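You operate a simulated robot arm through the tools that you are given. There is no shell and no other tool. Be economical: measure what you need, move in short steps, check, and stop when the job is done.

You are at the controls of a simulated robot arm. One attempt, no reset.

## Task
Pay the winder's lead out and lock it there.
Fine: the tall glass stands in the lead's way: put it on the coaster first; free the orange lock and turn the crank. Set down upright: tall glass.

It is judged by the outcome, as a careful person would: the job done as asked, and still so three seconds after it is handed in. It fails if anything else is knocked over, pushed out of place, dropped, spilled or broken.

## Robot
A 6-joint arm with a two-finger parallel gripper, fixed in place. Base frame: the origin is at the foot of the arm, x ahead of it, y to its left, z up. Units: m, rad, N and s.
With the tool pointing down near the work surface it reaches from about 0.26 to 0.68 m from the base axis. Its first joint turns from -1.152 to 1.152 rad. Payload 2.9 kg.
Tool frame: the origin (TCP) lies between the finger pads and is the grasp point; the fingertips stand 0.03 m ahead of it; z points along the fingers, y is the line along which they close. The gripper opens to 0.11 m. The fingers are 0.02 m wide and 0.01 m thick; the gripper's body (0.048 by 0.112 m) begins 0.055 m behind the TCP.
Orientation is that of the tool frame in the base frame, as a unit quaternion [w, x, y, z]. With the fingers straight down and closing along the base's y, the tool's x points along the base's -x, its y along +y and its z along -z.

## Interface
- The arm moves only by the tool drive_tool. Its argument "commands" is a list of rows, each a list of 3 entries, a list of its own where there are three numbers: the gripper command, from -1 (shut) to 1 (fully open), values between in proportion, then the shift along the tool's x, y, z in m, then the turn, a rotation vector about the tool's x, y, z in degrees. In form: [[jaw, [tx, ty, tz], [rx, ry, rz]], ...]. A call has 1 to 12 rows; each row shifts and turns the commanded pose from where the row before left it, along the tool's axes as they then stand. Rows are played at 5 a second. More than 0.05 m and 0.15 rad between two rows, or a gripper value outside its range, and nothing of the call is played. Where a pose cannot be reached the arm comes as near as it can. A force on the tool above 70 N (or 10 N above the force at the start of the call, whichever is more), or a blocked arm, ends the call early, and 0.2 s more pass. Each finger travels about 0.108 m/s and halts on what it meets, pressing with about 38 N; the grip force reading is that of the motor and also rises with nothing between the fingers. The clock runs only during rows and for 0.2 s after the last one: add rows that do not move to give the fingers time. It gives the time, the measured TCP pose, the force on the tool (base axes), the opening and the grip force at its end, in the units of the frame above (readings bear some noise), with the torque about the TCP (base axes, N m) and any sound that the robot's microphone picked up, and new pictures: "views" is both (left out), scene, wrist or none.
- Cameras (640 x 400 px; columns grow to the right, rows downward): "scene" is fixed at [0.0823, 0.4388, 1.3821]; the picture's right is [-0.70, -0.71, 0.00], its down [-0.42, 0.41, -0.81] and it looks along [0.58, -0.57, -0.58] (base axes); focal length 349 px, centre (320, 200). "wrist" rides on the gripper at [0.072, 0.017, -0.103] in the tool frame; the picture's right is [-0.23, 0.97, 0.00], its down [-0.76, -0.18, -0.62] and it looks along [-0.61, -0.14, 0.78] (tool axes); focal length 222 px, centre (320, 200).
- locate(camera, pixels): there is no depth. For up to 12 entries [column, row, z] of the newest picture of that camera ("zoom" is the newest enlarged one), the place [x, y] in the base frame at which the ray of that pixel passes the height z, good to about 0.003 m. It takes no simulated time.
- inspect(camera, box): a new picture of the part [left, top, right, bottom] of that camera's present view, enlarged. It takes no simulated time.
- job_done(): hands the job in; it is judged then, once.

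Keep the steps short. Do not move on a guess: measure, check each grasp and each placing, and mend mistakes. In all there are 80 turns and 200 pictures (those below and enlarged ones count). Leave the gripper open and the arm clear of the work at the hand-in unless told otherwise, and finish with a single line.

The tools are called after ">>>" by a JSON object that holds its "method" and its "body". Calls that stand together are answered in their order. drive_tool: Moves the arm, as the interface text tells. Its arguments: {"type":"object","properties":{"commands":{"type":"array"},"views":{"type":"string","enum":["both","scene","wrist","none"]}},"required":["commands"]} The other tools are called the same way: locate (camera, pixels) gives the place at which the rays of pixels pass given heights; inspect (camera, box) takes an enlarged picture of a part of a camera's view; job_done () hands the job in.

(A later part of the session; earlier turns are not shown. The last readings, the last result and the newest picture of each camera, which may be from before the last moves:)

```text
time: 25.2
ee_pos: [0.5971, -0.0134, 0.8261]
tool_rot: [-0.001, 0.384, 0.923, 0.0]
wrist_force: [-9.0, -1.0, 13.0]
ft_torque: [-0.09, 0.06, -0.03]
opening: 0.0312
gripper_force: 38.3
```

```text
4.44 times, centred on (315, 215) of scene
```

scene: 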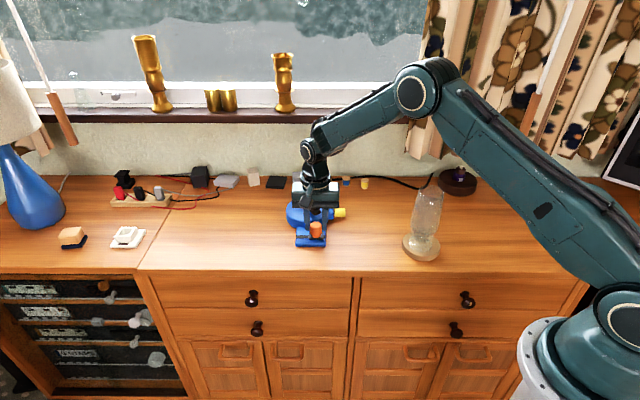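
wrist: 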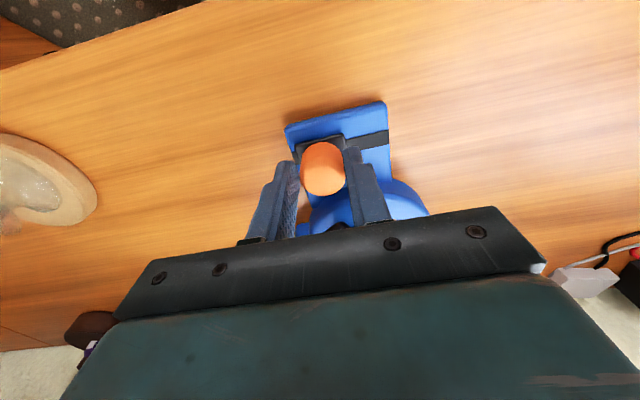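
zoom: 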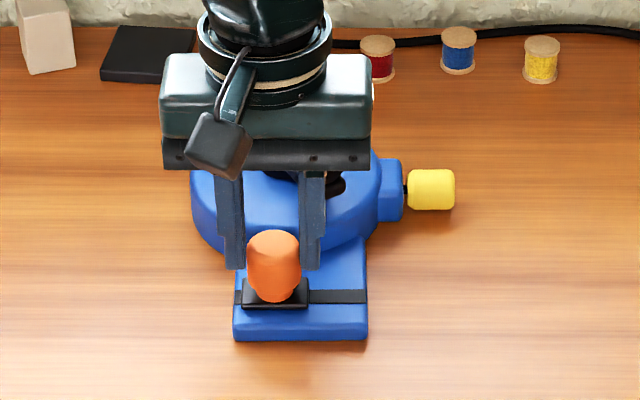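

The force rises, so the slider is at its stop. I'll ease back 1.5 mm, release, and rise straight up.

>>> {"method": "drive_tool", "body": {"commands": [[-0.7, [0, -0.0015, 0], [0, 0, 0]], [-0.3, [0, 0, 0], [0, 0, 0]], [0, [0, 0, 0], [0, 0, 0]], [0.2, [0, 0, 0], [0, 0, 0]], [0.2, [0, 0, -0.02], [0, 0, 0]], [0.2, [0, 0, -0.04], [0, 0, 0]], [0.2, [0, 0, -0.05], [0, 0, 0]], [0.2, [0, 0, -0.03], [0, 0, 0]], [0.2, [0, 0, 0], [0, 0, 0]]]}}

>>> {"method": "inspect", "body": {"camera": "scene", "box": [275, 170, 355, 260]}}

>>> {"method": "inspect", "body": {"camera": "wrist", "box": [250, 80, 410, 200]}}

```text
time: 27.2
ee_pos: [0.5978, -0.0141, 0.9665]
tool_rot: [0.0, 0.383, 0.924, 0.0]
wrist_force: [0.4, 0.3, 1.0]
ft_torque: [0.02, 0.02, -0.02]
opening: 0.0658
gripper_force: 0.1
```

scene: 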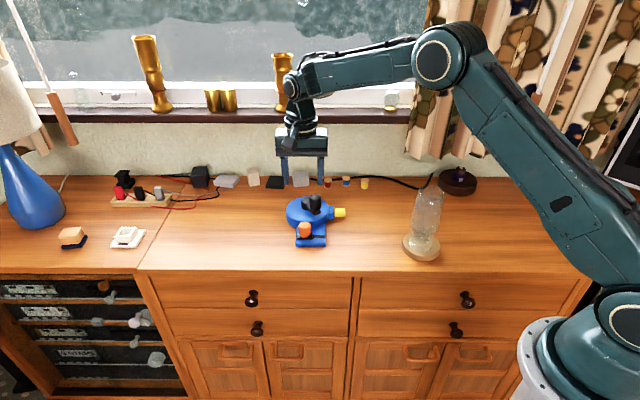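
wrist: 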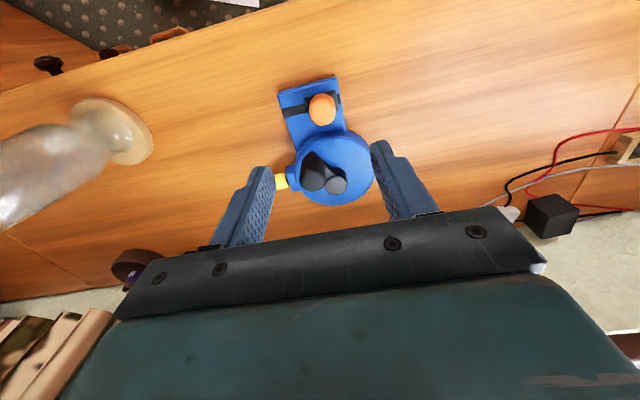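

```text
4.44 times, centred on (315, 215) of scene
```

zoom: 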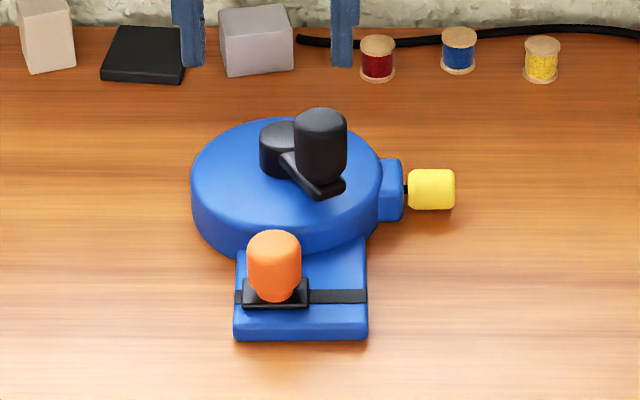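

```text
3.33 times, centred on (330, 140) of wrist
```

zoom: 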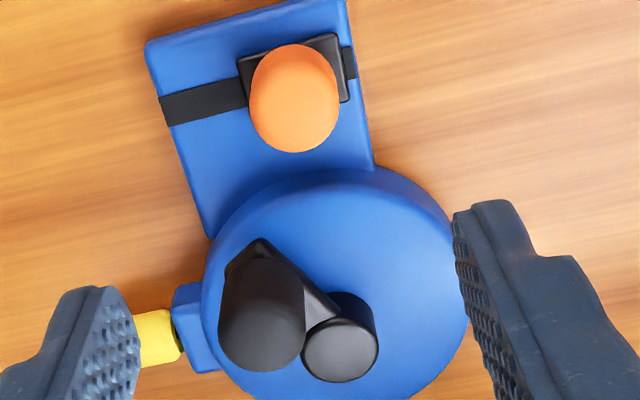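

The lock is freed. Now I'll refine the crank handle and hub positions.

>>> {"method": "locate", "body": {"camera": "zoom", "pixels": [[262, 315, 0.84], [262, 315, 0.85], [262, 315, 0.86], [260, 258, 0.81], [342, 352, 0.81], [342, 352, 0.82], [203, 285, 0.8], [468, 290, 0.8], [325, 168, 0.8]]}}

>>> {"method": "locate", "body": {"camera": "scene", "pixels": [[315.2, 196.5, 0.84], [315.2, 196.5, 0.85], [315.2, 196.5, 0.86], [317.5, 211, 0.81], [307.5, 200, 0.81], [307.5, 200, 0.82], [286, 210, 0.8], [329.5, 210, 0.8], [310, 197, 0.8], [310, 224, 0.8]]}}

```text
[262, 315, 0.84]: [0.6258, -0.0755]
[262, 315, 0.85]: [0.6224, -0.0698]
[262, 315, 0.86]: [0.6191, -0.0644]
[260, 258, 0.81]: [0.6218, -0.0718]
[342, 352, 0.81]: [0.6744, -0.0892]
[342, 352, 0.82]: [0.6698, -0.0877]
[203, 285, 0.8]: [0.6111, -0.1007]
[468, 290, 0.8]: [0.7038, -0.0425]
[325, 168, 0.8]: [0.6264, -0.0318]
```

```text
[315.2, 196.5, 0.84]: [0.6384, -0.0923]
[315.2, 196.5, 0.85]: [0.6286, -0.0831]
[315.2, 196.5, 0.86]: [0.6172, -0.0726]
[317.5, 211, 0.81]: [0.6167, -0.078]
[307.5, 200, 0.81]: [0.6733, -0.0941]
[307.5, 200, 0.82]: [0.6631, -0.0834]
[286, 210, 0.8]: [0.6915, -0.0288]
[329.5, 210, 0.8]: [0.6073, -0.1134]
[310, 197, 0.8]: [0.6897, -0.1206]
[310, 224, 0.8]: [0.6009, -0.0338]
```

The handle is near (0.621,-0.073) with its top around 0.855, and the hub is near (0.668,-0.088). I'll move above the handle, turning the jaws to close along the crank's tangent, and check.

>>> {"method": "drive_tool", "body": {"commands": [[0.1, [-0.02, -0.008, 0], [0, 0, 0]], [0.1, [-0.02, -0.008, 0], [0, 0, 0]], [0.1, [-0.0183, -0.0091, 0], [0, 0, 0]], [0.1, [0, 0, 0], [0, 0, -7]], [0.1, [0, 0, 0.02], [0, 0, -7]], [0.1, [0, 0, 0.02], [0, 0, -7]], [0.1, [0, 0, 0.02], [0, 0, -6.5]], [0.1, [0, 0, 0], [0, 0, 0]]]}}

>>> {"method": "inspect", "body": {"camera": "scene", "box": [275, 150, 355, 240]}}

>>> {"method": "inspect", "body": {"camera": "wrist", "box": [220, 60, 440, 220]}}

```text
time: 29.0
ee_pos: [0.6213, -0.0735, 0.9068]
tool_rot: [0.001, 0.151, 0.989, 0.0]
wrist_force: [-0.3, 0.1, -1.3]
ft_torque: [-0.02, -0.02, 0.01]
opening: 0.0604
gripper_force: 0.0
```

scene: 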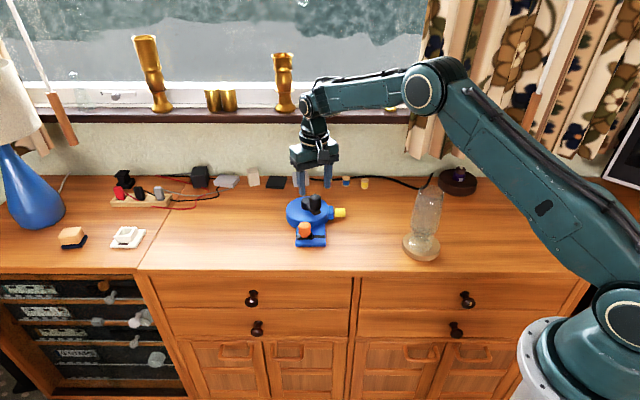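
wrist: 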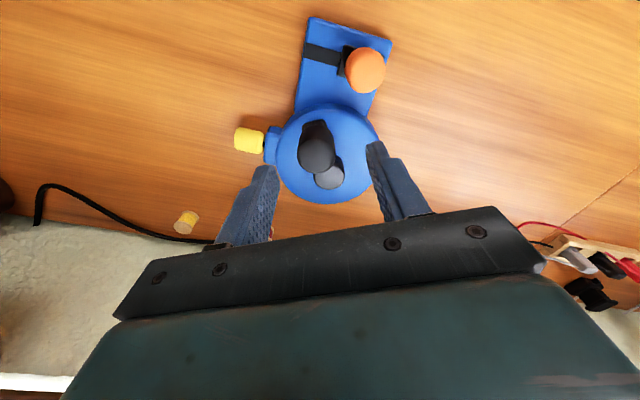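

```text
4.44 times, centred on (315, 195) of scene
```

zoom: 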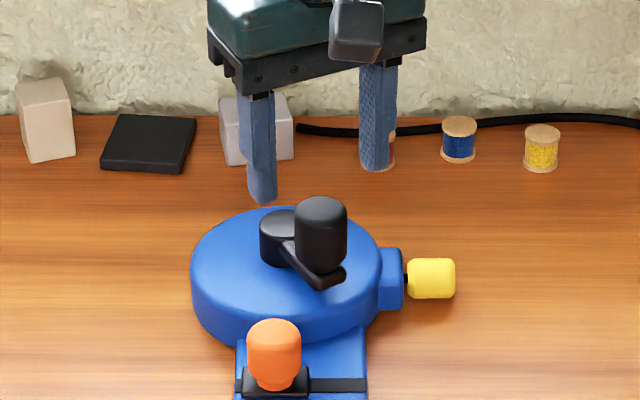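

```text
2.50 times, centred on (330, 140) of wrist
```

zoom: 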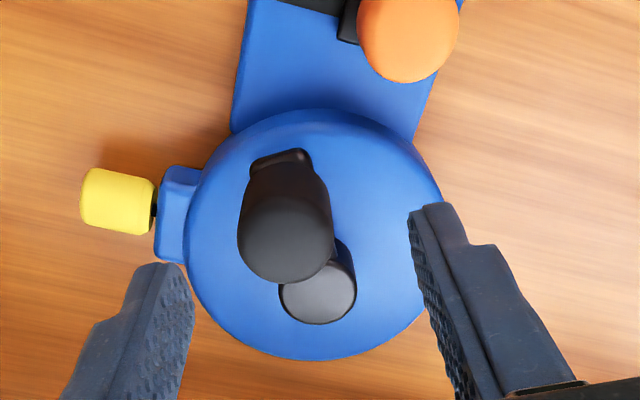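

>>> {"method": "locate", "body": {"camera": "zoom", "pixels": [[287, 238, 0.84], [287, 238, 0.85], [287, 238, 0.86], [281, 165, 0.805], [281, 165, 0.815], [318, 297, 0.805], [318, 297, 0.815], [318, 297, 0.825], [187, 235, 0.8], [440, 215, 0.8], [310, 115, 0.8], [322, 358, 0.8]]}}

```text
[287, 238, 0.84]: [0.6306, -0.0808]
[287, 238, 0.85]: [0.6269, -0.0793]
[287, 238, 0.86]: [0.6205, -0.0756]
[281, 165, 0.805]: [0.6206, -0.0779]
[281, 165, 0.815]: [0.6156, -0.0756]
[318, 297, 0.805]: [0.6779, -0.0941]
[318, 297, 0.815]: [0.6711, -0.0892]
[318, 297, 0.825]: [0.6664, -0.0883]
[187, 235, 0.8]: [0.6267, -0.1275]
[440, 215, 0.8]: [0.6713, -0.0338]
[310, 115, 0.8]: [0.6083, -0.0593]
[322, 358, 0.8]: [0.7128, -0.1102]
```

Consistent estimates now: hub (0.668,-0.089), handle (0.625,-0.078) with its top at 0.852. I'll shift, lower so the jaws straddle the handle, and close softly.

>>> {"method": "drive_tool", "body": {"commands": [[0.1, [-0.005, -0.0036, 0.01], [0, 0, 0]], [0.1, [0, 0, 0.02], [0, 0, 0]], [0.1, [0, 0, 0.02], [0, 0, 0]], [0.1, [0, 0, 0.01], [0, 0, 0]], [0.1, [0, 0, 0], [0, 0, 0]], [-0.1, [0, 0, 0], [0, 0, 0]], [-0.25, [0, 0, 0], [0, 0, 0]], [-0.4, [0, 0, 0], [0, 0, 0]], [-0.55, [0, 0, 0], [0, 0, 0]], [-0.7, [0, 0, 0], [0, 0, 0]], [-0.7, [0, 0, 0], [0, 0, 0]]]}}

>>> {"method": "inspect", "body": {"camera": "scene", "box": [275, 150, 355, 240]}}

>>> {"method": "inspect", "body": {"camera": "wrist", "box": [220, 60, 440, 220]}}

```text
time: 31.4
ee_pos: [0.6247, -0.0795, 0.8448]
tool_rot: [0.001, 0.152, 0.988, 0.0]
wrist_force: [0.2, -7.4, -0.2]
ft_torque: [0.37, 0.38, 0.01]
opening: 0.0314
gripper_force: 38.0
```

scene: 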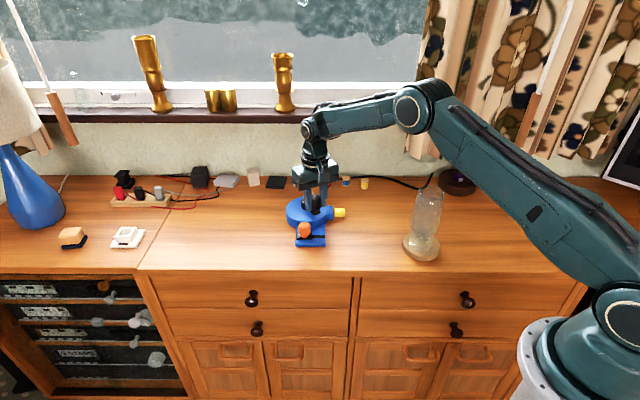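
wrist: 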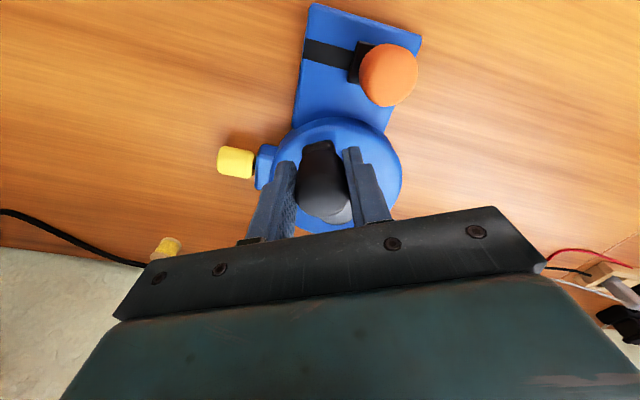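

```text
4.44 times, centred on (315, 195) of scene
```

zoom: 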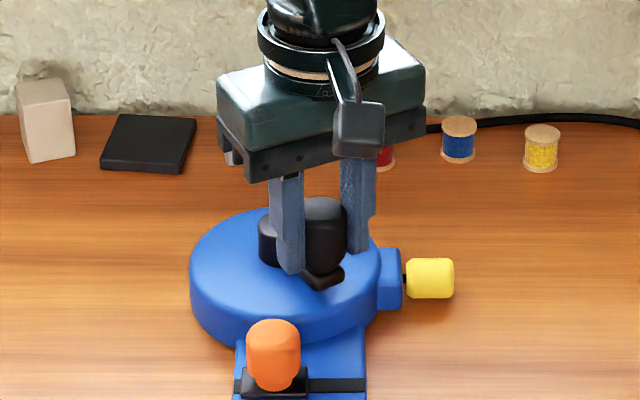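

```text
2.50 times, centred on (330, 140) of wrist
```

zoom: 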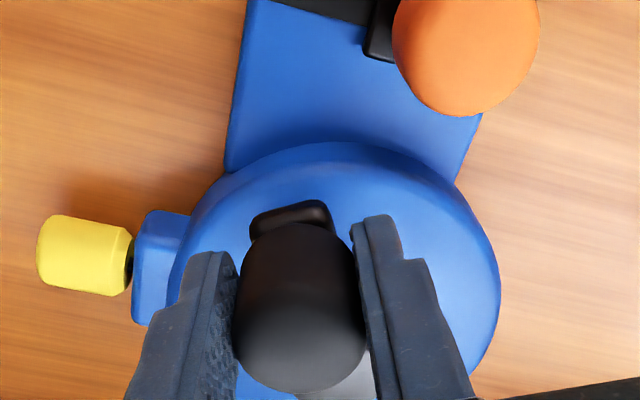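

The handle is gripped at 0.031. I'll try turning a small arc counter-clockwise (tool -y, about 18°) and watch whether the yellow plug moves.

>>> {"method": "drive_tool", "body": {"commands": [[-0.7, [-0.0005, -0.0046, 0], [0, 0, -6]], [-0.7, [-0.0005, -0.0046, 0], [0, 0, -6]], [-0.7, [-0.0005, -0.0046, 0], [0, 0, -6]], [-0.7, [0, 0, 0], [0, 0, 0]]], "views": "none"}}

>>> {"method": "inspect", "body": {"camera": "scene", "box": [275, 150, 355, 240]}}

```text
time: 32.4
ee_pos: [0.6234, -0.0926, 0.8456]
tool_rot: [-0.001, -0.006, 1.0, 0.0]
wrist_force: [-2.9, -2.9, 0.1]
ft_torque: [-0.72, -0.26, -0.14]
opening: 0.0311
gripper_force: 37.6
```

```text
4.44 times, centred on (315, 195) of scene
```

zoom: 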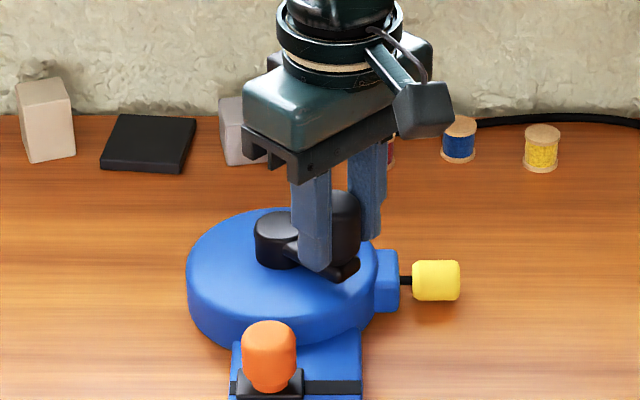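

Counter-clockwise pays the lead out: the plug moved away from the body. However, the winder body shifted about 1 px (2–3 mm), so my path is forcing it. I'll loosen the jaws into a loose cage and re-measure the hub.

>>> {"method": "drive_tool", "body": {"commands": [[-0.5, [0, 0, 0], [0, 0, 0]], [-0.3, [0, 0, 0], [0, 0, 0]], [-0.3, [0, 0, 0], [0, 0, 0]]], "views": "none"}}

>>> {"method": "inspect", "body": {"camera": "wrist", "box": [200, 60, 440, 230]}}

>>> {"method": "inspect", "body": {"camera": "scene", "box": [275, 150, 355, 240]}}

```text
time: 33.2
ee_pos: [0.623, -0.0917, 0.8459]
tool_rot: [0.0, -0.004, 1.0, 0.0]
wrist_force: [0.4, 0.9, 0.0]
ft_torque: [-0.01, 0.04, -0.01]
opening: 0.0385
gripper_force: 0.1
```

```text
2.35 times, centred on (320, 145) of wrist
```

zoom: 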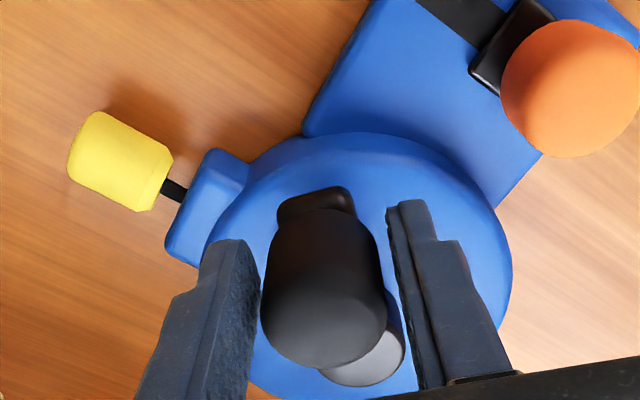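

```text
4.44 times, centred on (315, 195) of scene
```

zoom: 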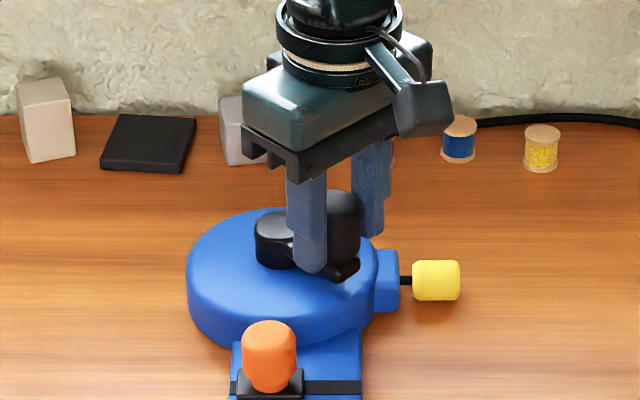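

>>> {"method": "locate", "body": {"camera": "wrist", "pixels": [[339.1, 211, 0.813], [320.9, 189.7, 0.852]]}}

>>> {"method": "locate", "body": {"camera": "scene", "pixels": [[306.4, 200.6, 0.813], [307.5, 200, 0.813]]}}

```text
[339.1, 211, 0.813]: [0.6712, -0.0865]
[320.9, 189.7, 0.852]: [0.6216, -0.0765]
```

```text
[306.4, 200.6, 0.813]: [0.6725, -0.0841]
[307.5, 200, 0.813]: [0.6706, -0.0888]
```

The hub is now at about (0.671,-0.085) with a crank radius of about 0.046. I'll keep turning counter-clockwise with a loose cage, the tool yawing with the crank. That is about 40°, then a check.

>>> {"method": "drive_tool", "body": {"commands": [[-0.3, [-0.0024, 0.0003, 0], [0, 0, -8]], [-0.3, [-0.00045, -0.0064, 0], [0, 0, -8]], [-0.3, [-0.00045, -0.0064, 0], [0, 0, -8]], [-0.3, [-0.00045, -0.0064, 0], [0, 0, -8]], [-0.3, [-0.00045, -0.0064, 0], [0, 0, -8]], [-0.3, [0, 0, 0], [0, 0, 0]]]}}

>>> {"method": "inspect", "body": {"camera": "scene", "box": [275, 150, 375, 240]}}

>>> {"method": "inspect", "body": {"camera": "wrist", "box": [200, 60, 440, 230]}}

```text
time: 34.6
ee_pos: [0.6361, -0.1147, 0.8446]
tool_rot: [0.001, -0.347, 0.938, -0.001]
wrist_force: [-1.3, 0.4, -0.7]
ft_torque: [0.01, 0.03, 0.01]
opening: 0.0394
gripper_force: 1.0
```

scene: 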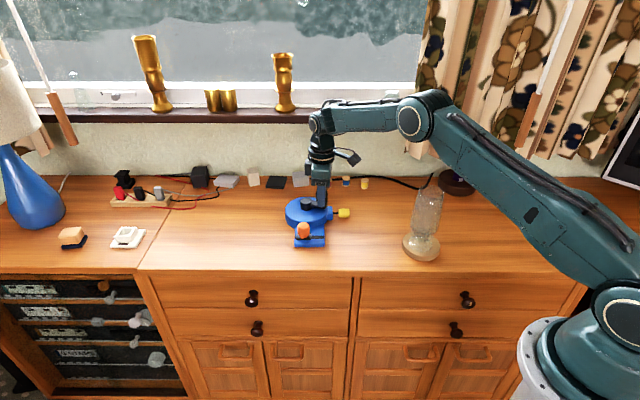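
wrist: 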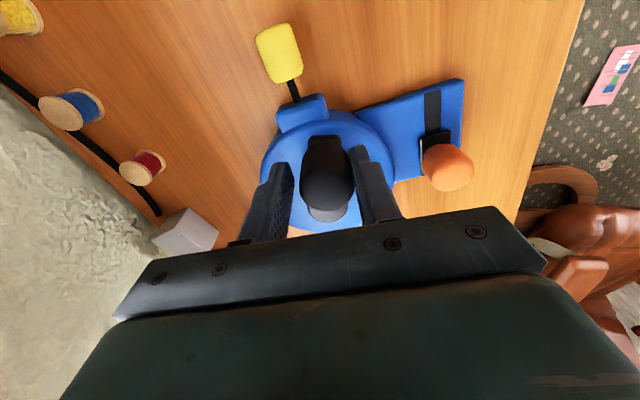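

```text
4.44 times, centred on (325, 195) of scene
```

zoom: 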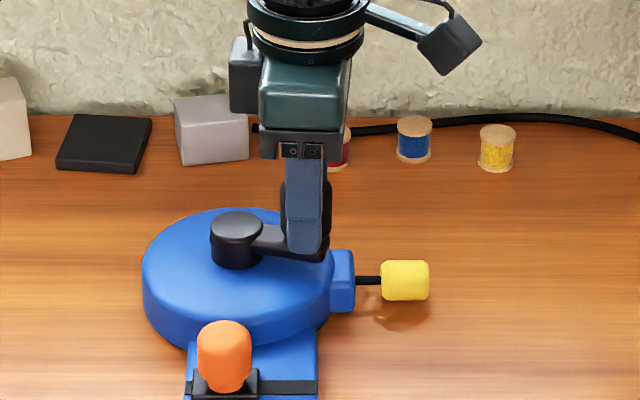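

```text
2.35 times, centred on (320, 145) of wrist
```

zoom: 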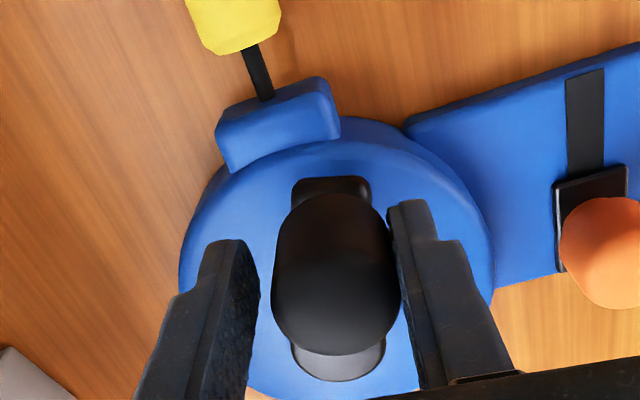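

It's working smoothly: the body stays put (disk edge unchanged) and the lead extends. I'll continue with 8 more 8° rows.

>>> {"method": "drive_tool", "body": {"commands": [[-0.3, [-0.00045, -0.0064, 0], [0, 0, -8]], [-0.3, [-0.00045, -0.0064, 0], [0, 0, -8]], [-0.3, [-0.00045, -0.0064, 0], [0, 0, -8]], [-0.3, [-0.00045, -0.0064, 0], [0, 0, -8]], [-0.3, [-0.00045, -0.0064, 0], [0, 0, -8]], [-0.3, [-0.00045, -0.0064, 0], [0, 0, -8]], [-0.3, [0, 0, 0], [0, 0, 0]]]}}

>>> {"method": "inspect", "body": {"camera": "scene", "box": [275, 150, 375, 240]}}

```text
time: 36.2
ee_pos: [0.6703, -0.1302, 0.8447]
tool_rot: [0.001, -0.698, 0.716, 0.0]
wrist_force: [-0.6, 0.4, 0.2]
ft_torque: [0.04, -0.02, 0.0]
opening: 0.0384
gripper_force: 0.0
```

scene: 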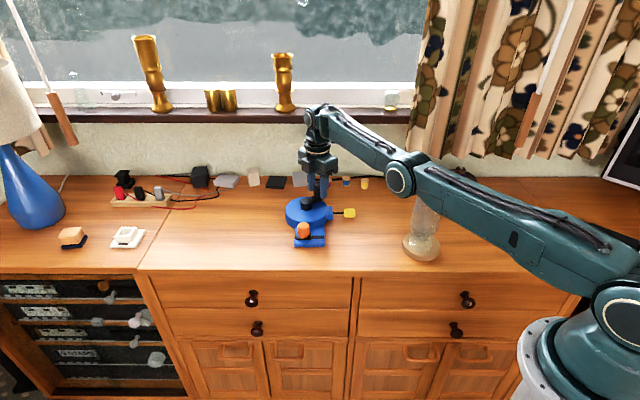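
wrist: 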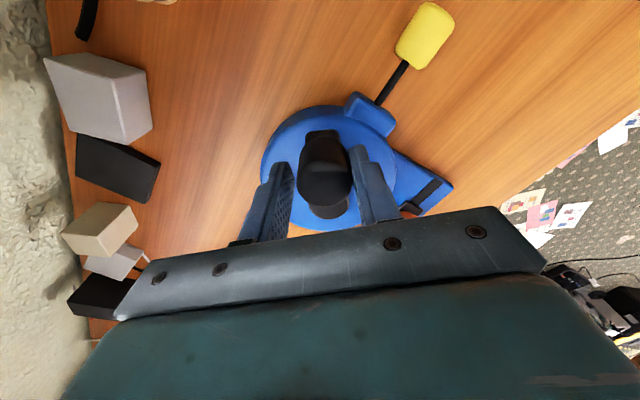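

```text
4.44 times, centred on (325, 195) of scene
```

zoom: 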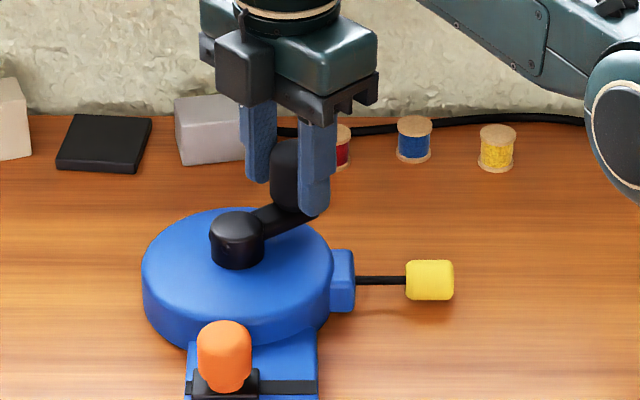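

The lead extends steadily and the body hasn't moved. I'll continue, checking reach as the handle moves to the far side.

>>> {"method": "drive_tool", "body": {"commands": [[-0.3, [-0.00045, -0.0064, 0], [0, 0, -8]], [-0.3, [-0.00045, -0.0064, 0], [0, 0, -8]], [-0.3, [-0.00045, -0.0064, 0], [0, 0, -8]], [-0.3, [-0.00045, -0.0064, 0], [0, 0, -8]], [-0.3, [0, 0, 0], [0, 0, 0]]]}}

>>> {"method": "inspect", "body": {"camera": "scene", "box": [275, 150, 375, 240]}}

```text
time: 37.4
ee_pos: [0.6702, -0.127, 0.8475]
tool_rot: [0.0, 0.869, -0.495, -0.001]
wrist_force: [-2.4, -1.6, -0.1]
ft_torque: [-0.05, -0.03, 0.03]
opening: 0.0392
gripper_force: 1.0
out of reach, approached as far as the arm can: row 1, 2, 3, 4
```

scene: 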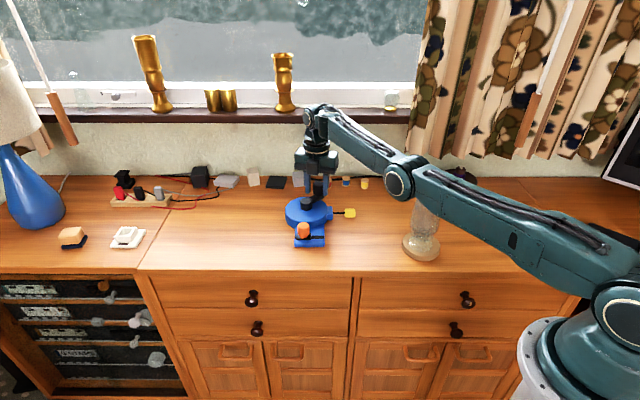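
wrist: 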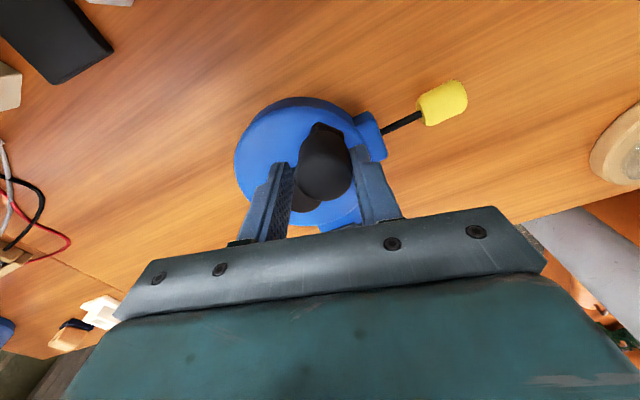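

```text
4.44 times, centred on (325, 195) of scene
```

zoom: 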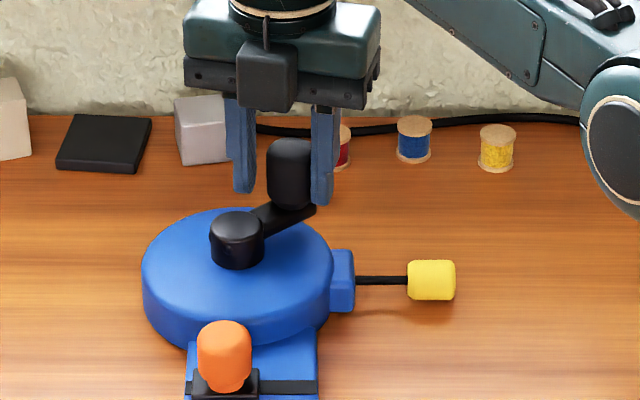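

The vertical tool runs out of reach at about 0.682 m, so only the yaw advanced. I'll widen the cage, raise slightly and tilt the fingers outward (+x) by about 21° to extend the reach.

>>> {"method": "drive_tool", "body": {"commands": [[0.02, [0, 0, -0.006], [0, 0, 0]], [0.02, [0, 0, 0], [6.0, 3.6, 0]], [0.02, [0, 0, 0], [6.0, 3.6, 0]], [0.02, [0, 0, 0], [6.0, 3.6, 0]], [0.02, [0, 0, 0], [0, 0, 0]]]}}

>>> {"method": "inspect", "body": {"camera": "scene", "box": [275, 150, 375, 240]}}

```text
time: 38.6
ee_pos: [0.7375, -0.1425, 0.8543]
tool_rot: [-0.09, 0.853, -0.489, 0.159]
wrist_force: [0.8, 0.6, 0.6]
ft_torque: [-0.01, 0.01, 0.03]
opening: 0.056
gripper_force: 0.1
out of reach, approached as far as the arm can: row 2, 3, 4
```

scene: 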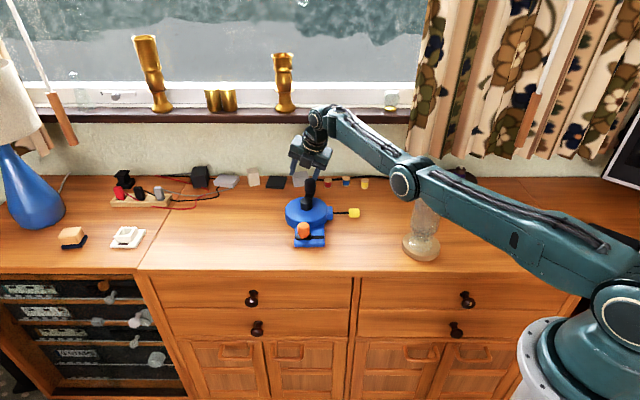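
wrist: 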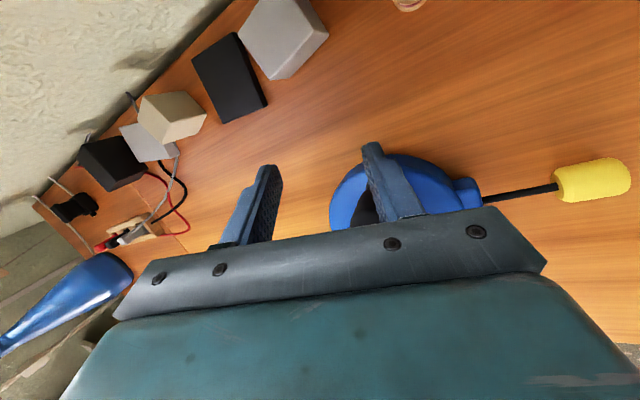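

```text
4.44 times, centred on (325, 195) of scene
```

zoom: 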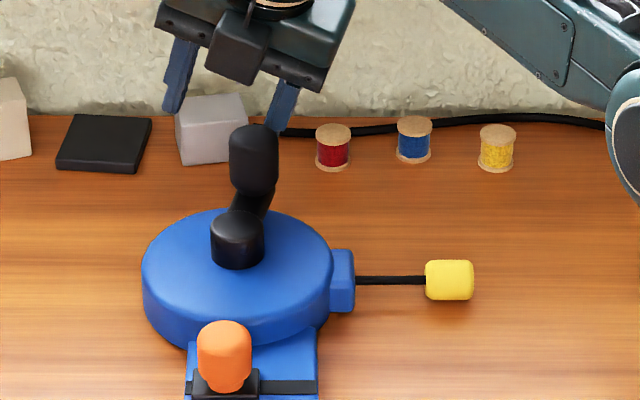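

The arm stretched, and tilting swung the fingertips past the handle, nudging it on about 45° in the right direction. The body is still in place and the lead is further out. I'll lift clear, back off a little, and re-measure.

>>> {"method": "drive_tool", "body": {"commands": [[0.02, [0.0055, -0.0093, -0.028], [0, 0, 0]], [0.02, [0.0055, -0.0093, -0.028], [0, 0, 0]], [0.02, [-0.0158, 0.007, -0.0054], [0, 0, 0]], [0.02, [-0.0158, 0.007, -0.0054], [0, 0, 0]], [0.02, [0, 0, 0], [0, 0, 0]]]}}

>>> {"method": "inspect", "body": {"camera": "scene", "box": [275, 150, 375, 240]}}

```text
time: 39.8
ee_pos: [0.7065, -0.1211, 0.9153]
tool_rot: [-0.089, 0.853, -0.488, 0.159]
wrist_force: [0.4, -0.8, -0.2]
ft_torque: [0.05, -0.01, -0.02]
opening: 0.056
gripper_force: 0.0
out of reach, approached as far as the arm can: row 3
```

scene: 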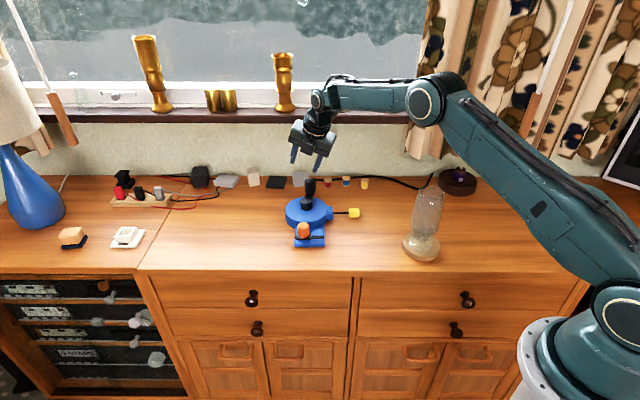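
wrist: 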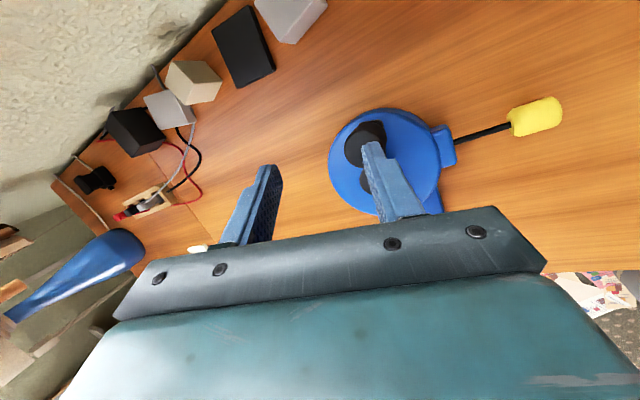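

```text
4.44 times, centred on (325, 195) of scene
```

zoom: 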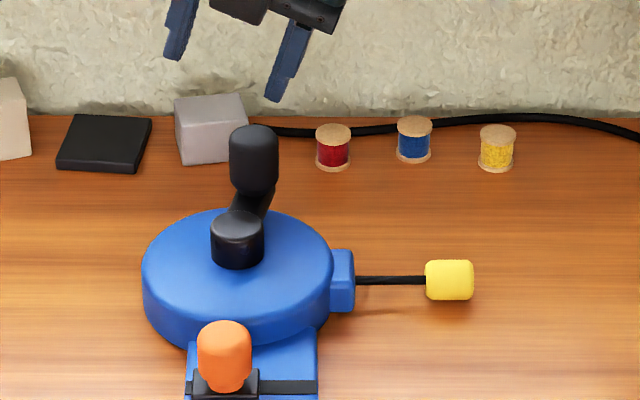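

>>> {"method": "locate", "body": {"camera": "scene", "pixels": [[310.1, 180.2, 0.852], [306.3, 200, 0.813], [353, 213, 0.79], [340.6, 257.8, 0.765]]}}

>>> {"method": "inspect", "body": {"camera": "wrist", "box": [300, 70, 580, 230]}}

>>> {"method": "locate", "body": {"camera": "wrist", "pixels": [[366, 153, 0.852], [366, 135, 0.81], [363, 182, 0.813], [535, 113, 0.785]]}}

```text
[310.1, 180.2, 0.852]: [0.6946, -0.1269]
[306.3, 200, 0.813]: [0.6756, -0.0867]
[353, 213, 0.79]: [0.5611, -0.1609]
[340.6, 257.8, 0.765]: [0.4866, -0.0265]
```

```text
2.29 times, centred on (440, 150) of wrist
```

zoom: 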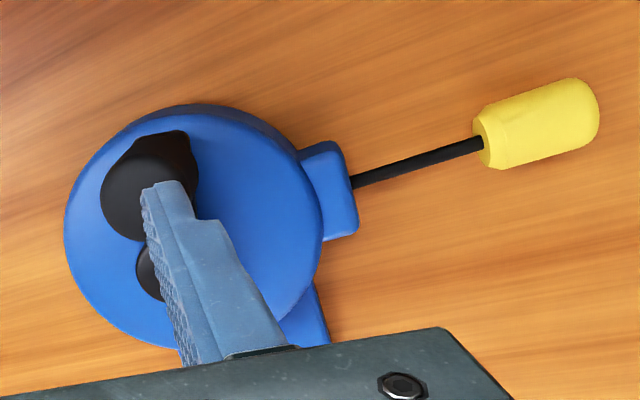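

```text
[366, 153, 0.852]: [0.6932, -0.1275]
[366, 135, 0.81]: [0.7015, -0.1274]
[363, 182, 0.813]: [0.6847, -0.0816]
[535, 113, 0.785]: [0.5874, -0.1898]
```

The handle is at (0.694,-0.127) and the hub at (0.673,-0.085). The tilted pose is reachable, and the jaw already lies along the tangent. I'll go over the handle and part-way down, then look.

>>> {"method": "drive_tool", "body": {"commands": [[0.1, [-0.0031, 0.0171, -0.0063], [0, 0, 0]], [0.1, [-0.0041, 0.0069, 0.0209], [0, 0, 0]], [0.1, [0, 0, 0], [0, 0, 0]]], "views": "wrist"}}

>>> {"method": "inspect", "body": {"camera": "scene", "box": [275, 140, 375, 230]}}

>>> {"method": "inspect", "body": {"camera": "wrist", "box": [220, 70, 440, 230]}}

```text
time: 40.6
ee_pos: [0.6885, -0.1281, 0.8918]
tool_rot: [-0.089, 0.854, -0.488, 0.159]
wrist_force: [-0.6, -0.2, 0.9]
ft_torque: [-0.01, -0.01, 0.01]
opening: 0.0605
gripper_force: 0.0
```

wrist: 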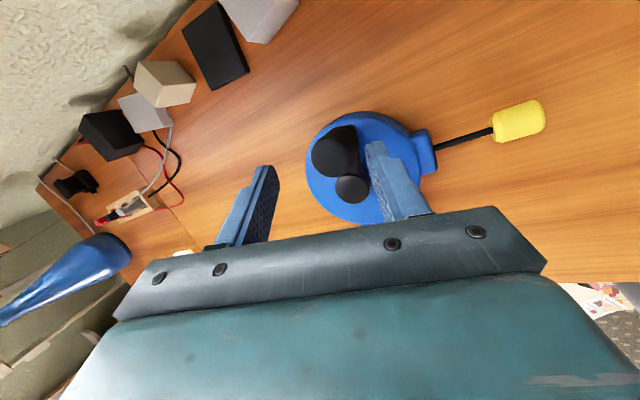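

```text
4.44 times, centred on (325, 185) of scene
```

zoom: 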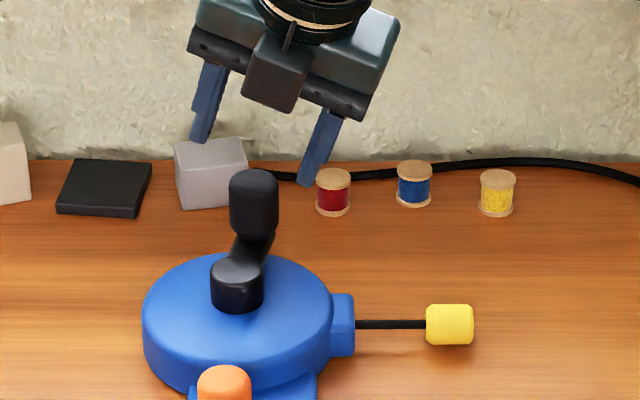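

```text
2.50 times, centred on (330, 150) of wrist
```

zoom: 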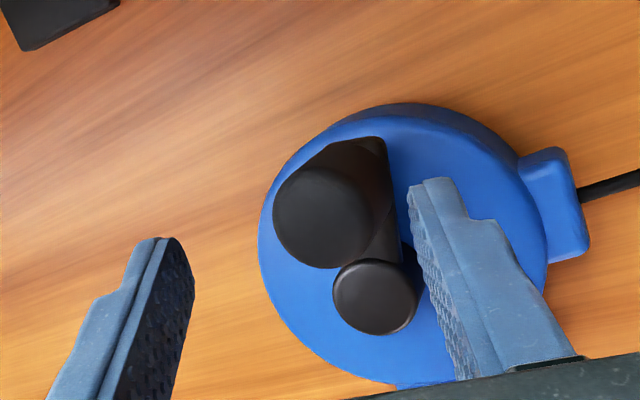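

The jaws are aligned over the handle. I'll descend the rest of the way.

>>> {"method": "drive_tool", "body": {"commands": [[0.1, [-0.002, 0.0035, 0.0105], [0, 0, 0]], [0.1, [-0.002, 0.0035, 0.0105], [0, 0, 0]], [0.1, [-0.0041, 0.0069, 0.0209], [0, 0, 0]], [0.1, [0, 0, 0], [0, 0, 0]]], "views": "wrist"}}

>>> {"method": "inspect", "body": {"camera": "scene", "box": [275, 140, 375, 230]}}

```text
time: 41.6
ee_pos: [0.6885, -0.1276, 0.8457]
tool_rot: [-0.089, 0.854, -0.488, 0.159]
wrist_force: [0.2, 0.1, 0.5]
ft_torque: [-0.02, -0.02, 0.0]
opening: 0.0604
gripper_force: 0.0
```

wrist: 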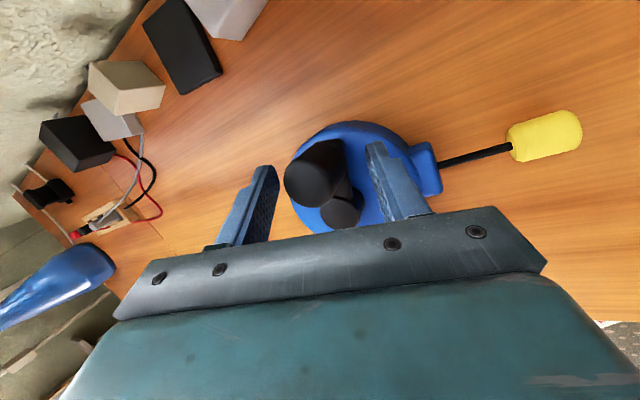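

```text
4.44 times, centred on (325, 185) of scene
```

zoom: 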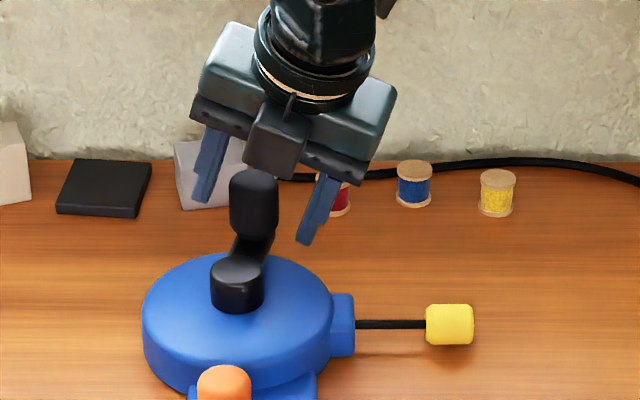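

Cage is around the handle with no contact force. I'll turn onwards about 32° with the tilted tool.

>>> {"method": "drive_tool", "body": {"commands": [[0.1, [-0.0002, -0.0062, 0.002], [0, 0, -8]], [0.1, [-0.0002, -0.0063, 0.0018], [0, 0, -8]], [0.1, [-0.0002, -0.0064, 0.0016], [0, 0, -8]], [0.1, [-0.0002, -0.0064, 0.0014], [0, 0, -8]], [0.1, [0, 0, 0], [0, 0, 0]]]}}

>>> {"method": "inspect", "body": {"camera": "scene", "box": [275, 140, 375, 230]}}

```text
time: 42.8
ee_pos: [0.7084, -0.1108, 0.8487]
tool_rot: [-0.042, 0.955, -0.233, 0.176]
wrist_force: [1.2, 0.1, 0.7]
ft_torque: [-0.03, 0.02, -0.02]
opening: 0.0608
gripper_force: 0.1
```

scene: 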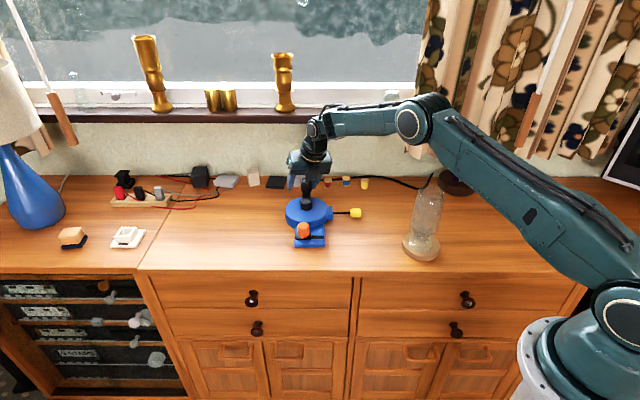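
wrist: 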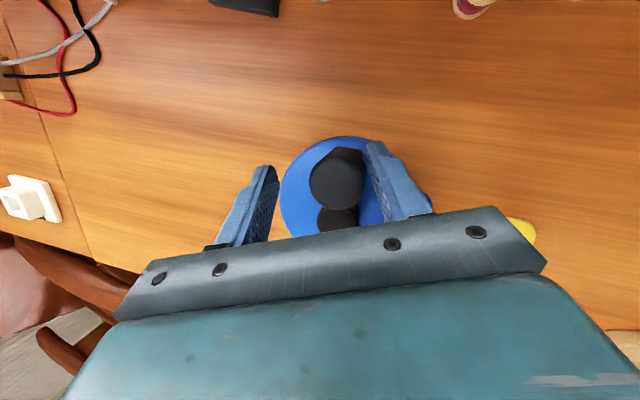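

```text
4.44 times, centred on (325, 185) of scene
```

zoom: 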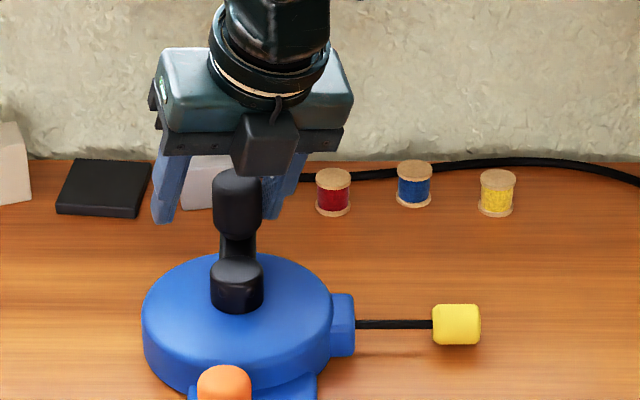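

The handle follows (lag about 12°) and the plug moves out. I'll continue another 48°.

>>> {"method": "drive_tool", "body": {"commands": [[0.1, [-0.0002, -0.0065, 0.0011], [0, 0, -8]], [0.1, [-0.0001, -0.0065, 0.0008], [0, 0, -8]], [0.1, [-0.0001, -0.0065, 0.001], [0, 0, -8]], [0.1, [0, -0.0066, 0.001], [0, 0, -8]], [0.1, [0, -0.0065, 0.0], [0, 0, -8]], [0.1, [0.0001, -0.0065, -0.0005], [0, 0, -8]], [0.1, [0, 0, 0], [0, 0, 0]]]}}

>>> {"method": "inspect", "body": {"camera": "scene", "box": [275, 140, 375, 230]}}

```text
time: 43.8
ee_pos: [0.7245, -0.0878, 0.8227]
tool_rot: [-0.034, 0.989, -0.061, 0.133]
wrist_force: [0.8, -0.5, 4.2]
ft_torque: [-0.18, -0.03, 0.02]
opening: 0.0605
gripper_force: 0.8
out of reach, approached as far as the arm can: row 2, 3, 4
stopped in row 4: the force on the tool passed its limit at 85 N (the readings are from after the stop); the commanded pose is now the measured one
```

scene: 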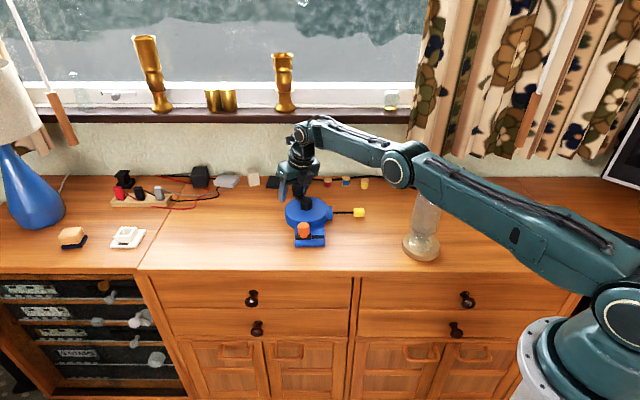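
wrist: 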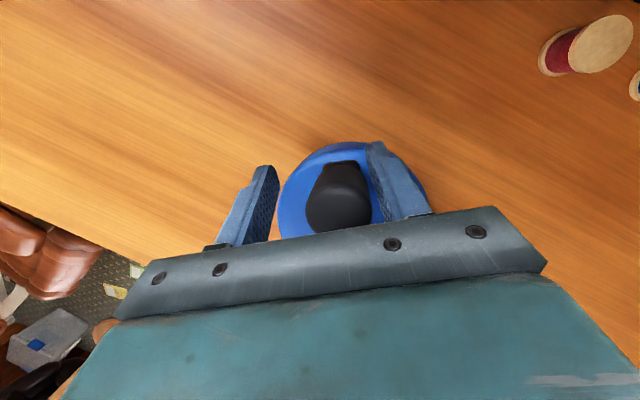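

```text
4.44 times, centred on (325, 185) of scene
```

zoom: 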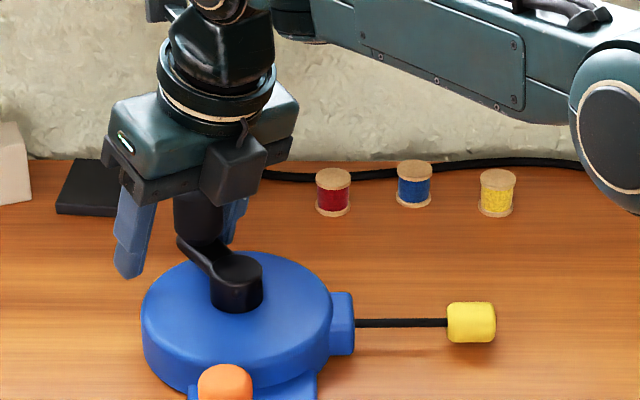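

A force stop at 85 N: near this yaw the arm couldn't hold the pose and the fingers dipped onto the drum. The winder has not moved and the lead is out further. I'll lift straight out, pull back, and turn the wrist half a turn so I can take the far side from a comfortable yaw.

>>> {"method": "drive_tool", "body": {"commands": [[0.1, [0.0087, -0.0028, -0.0322], [0, 0, 0]], [0.1, [0.0087, -0.0028, -0.0322], [0, 0, 0]], [0.1, [0.0087, -0.0028, -0.0322], [0, 0, 0]], [0.1, [-0.0383, 0.0045, -0.0107], [0, 0, 0]], [0.1, [-0.0383, 0.0045, -0.0107], [0, 0, 0]], [0.1, [0, 0, 0], [0, 0, 0]]], "views": "none"}}

>>> {"method": "inspect", "body": {"camera": "scene", "box": [265, 140, 445, 270]}}

```text
time: 45.2
ee_pos: [0.6662, -0.0707, 0.933]
tool_rot: [-0.044, 0.988, -0.07, 0.128]
wrist_force: [-0.3, -1.2, -0.6]
ft_torque: [0.01, 0.0, -0.02]
opening: 0.0605
gripper_force: 0.1
out of reach, approached as far as the arm can: row 4, 5
```

```text
3.08 times, centred on (355, 205) of scene
```

zoom: 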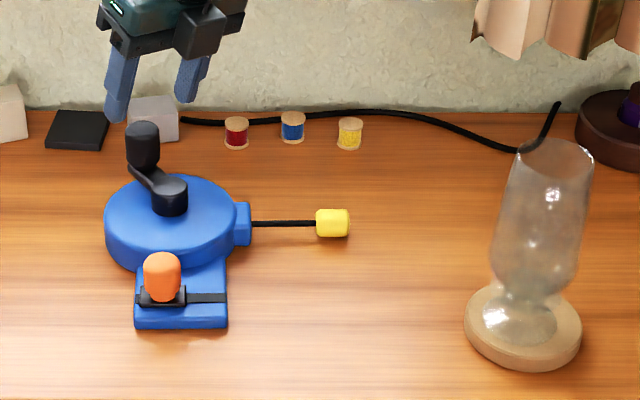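

The out-of-reach flag while pulling inward confirms a wrist yaw limit here. I'll unwind the yaw.

>>> {"method": "drive_tool", "body": {"commands": [[0.1, [0, 0, -0.02], [0, 0, 8]], [0.1, [0, 0, 0], [0, 0, 8]], [0.1, [0, 0, 0], [0, 0, 8]], [0.1, [0, 0, 0], [0, 0, 8]], [0.1, [0, 0, 0], [0, 0, 8]], [0.1, [0, 0, 0], [0, 0, 8]], [0.1, [0, 0, 0], [0, 0, 8]], [0.1, [0, 0, 0], [0, 0, 8]], [0.1, [0, 0, 0], [0, 0, 8]], [0.1, [0, 0, 0], [0, 0, 8]], [0.1, [0, 0, 0], [0, 0, 8]], [0.1, [0, 0, 0], [0, 0, 8]]], "views": "none"}}

>>> {"method": "drive_tool", "body": {"commands": [[0.1, [0, 0, 0], [0, 0, 8]], [0.1, [0, 0, 0], [0, 0, 8]], [0.1, [0, 0, 0], [0, 0, 8]], [0.1, [0, 0, 0], [0, 0, 8]], [0.1, [0, 0, 0], [0, 0, 8]], [0.1, [0, 0, 0], [0, 0, 8]], [0.1, [0, 0, 0], [0, 0, 8]], [0.1, [0, 0, 0], [0, 0, 8]], [0.1, [0, 0, 0], [0, 0, 8]], [0.1, [0, 0, 0], [0, 0, 8]], [0.1, [0, 0, 0], [0, 0, 8]], [0.1, [0, 0, 0], [0, 0, 0]]]}}

>>> {"method": "inspect", "body": {"camera": "scene", "box": [275, 140, 375, 230]}}

>>> {"method": "inspect", "body": {"camera": "wrist", "box": [180, 50, 440, 220]}}

```text
time: 47.8
ee_pos: [0.66, -0.0732, 0.9516]
tool_rot: [0.12, -0.616, 0.776, -0.062]
wrist_force: [0.0, -0.1, -0.9]
ft_torque: [-0.01, -0.03, 0.06]
opening: 0.0605
gripper_force: 0.0
```

```text
time: 50.4
ee_pos: [0.6603, -0.0709, 0.9506]
tool_rot: [0.131, 0.096, 0.986, 0.038]
wrist_force: [0.2, -0.7, 0.3]
ft_torque: [0.0, 0.0, 0.0]
opening: 0.0603
gripper_force: 0.0
```

scene: 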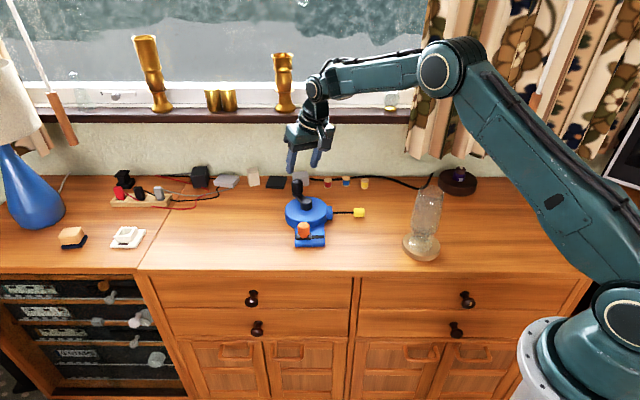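
wrist: 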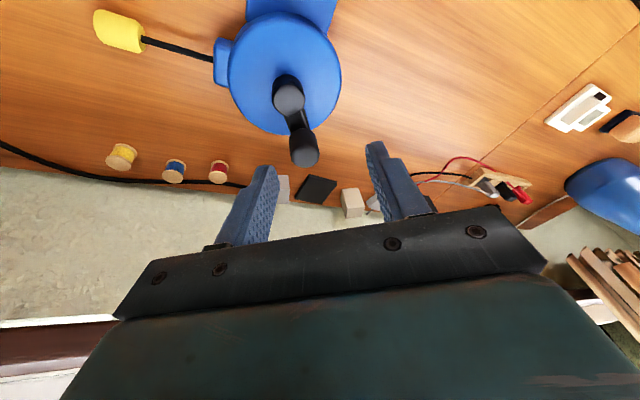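

```text
4.44 times, centred on (325, 185) of scene
```

zoom: 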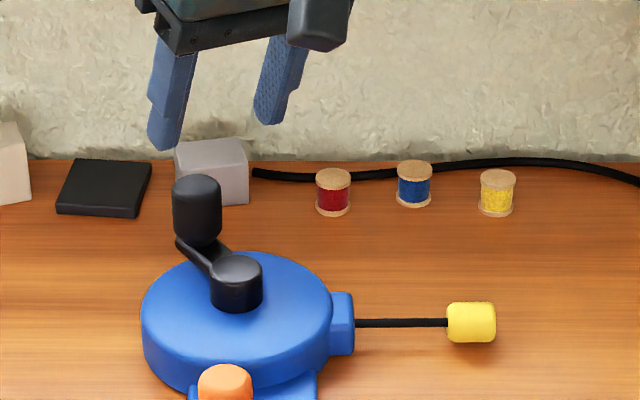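

```text
2.35 times, centred on (310, 135) of wrist
```

zoom: 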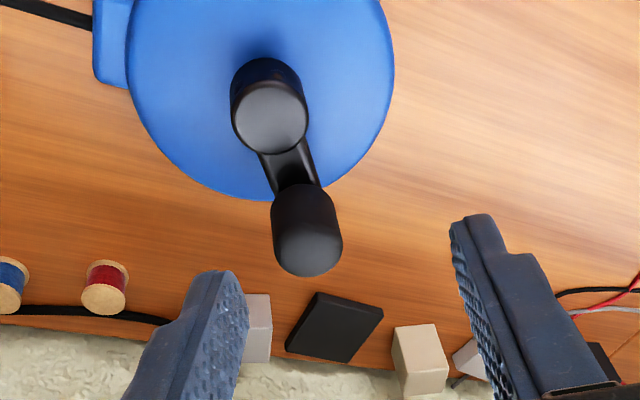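

>>> {"method": "locate", "body": {"camera": "scene", "pixels": [[297.3, 181, 0.852], [306.3, 199.6, 0.813], [358, 212, 0.79]]}}

>>> {"method": "locate", "body": {"camera": "wrist", "pixels": [[304.9, 155, 0.852], [289, 98.5, 0.813], [287.5, 71.5, 0.787]]}}

```text
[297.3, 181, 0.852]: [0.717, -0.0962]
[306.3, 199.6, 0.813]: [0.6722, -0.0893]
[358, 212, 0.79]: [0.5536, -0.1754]
```

```text
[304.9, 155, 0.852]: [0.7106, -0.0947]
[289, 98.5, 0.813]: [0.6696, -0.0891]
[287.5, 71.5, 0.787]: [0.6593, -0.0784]
```

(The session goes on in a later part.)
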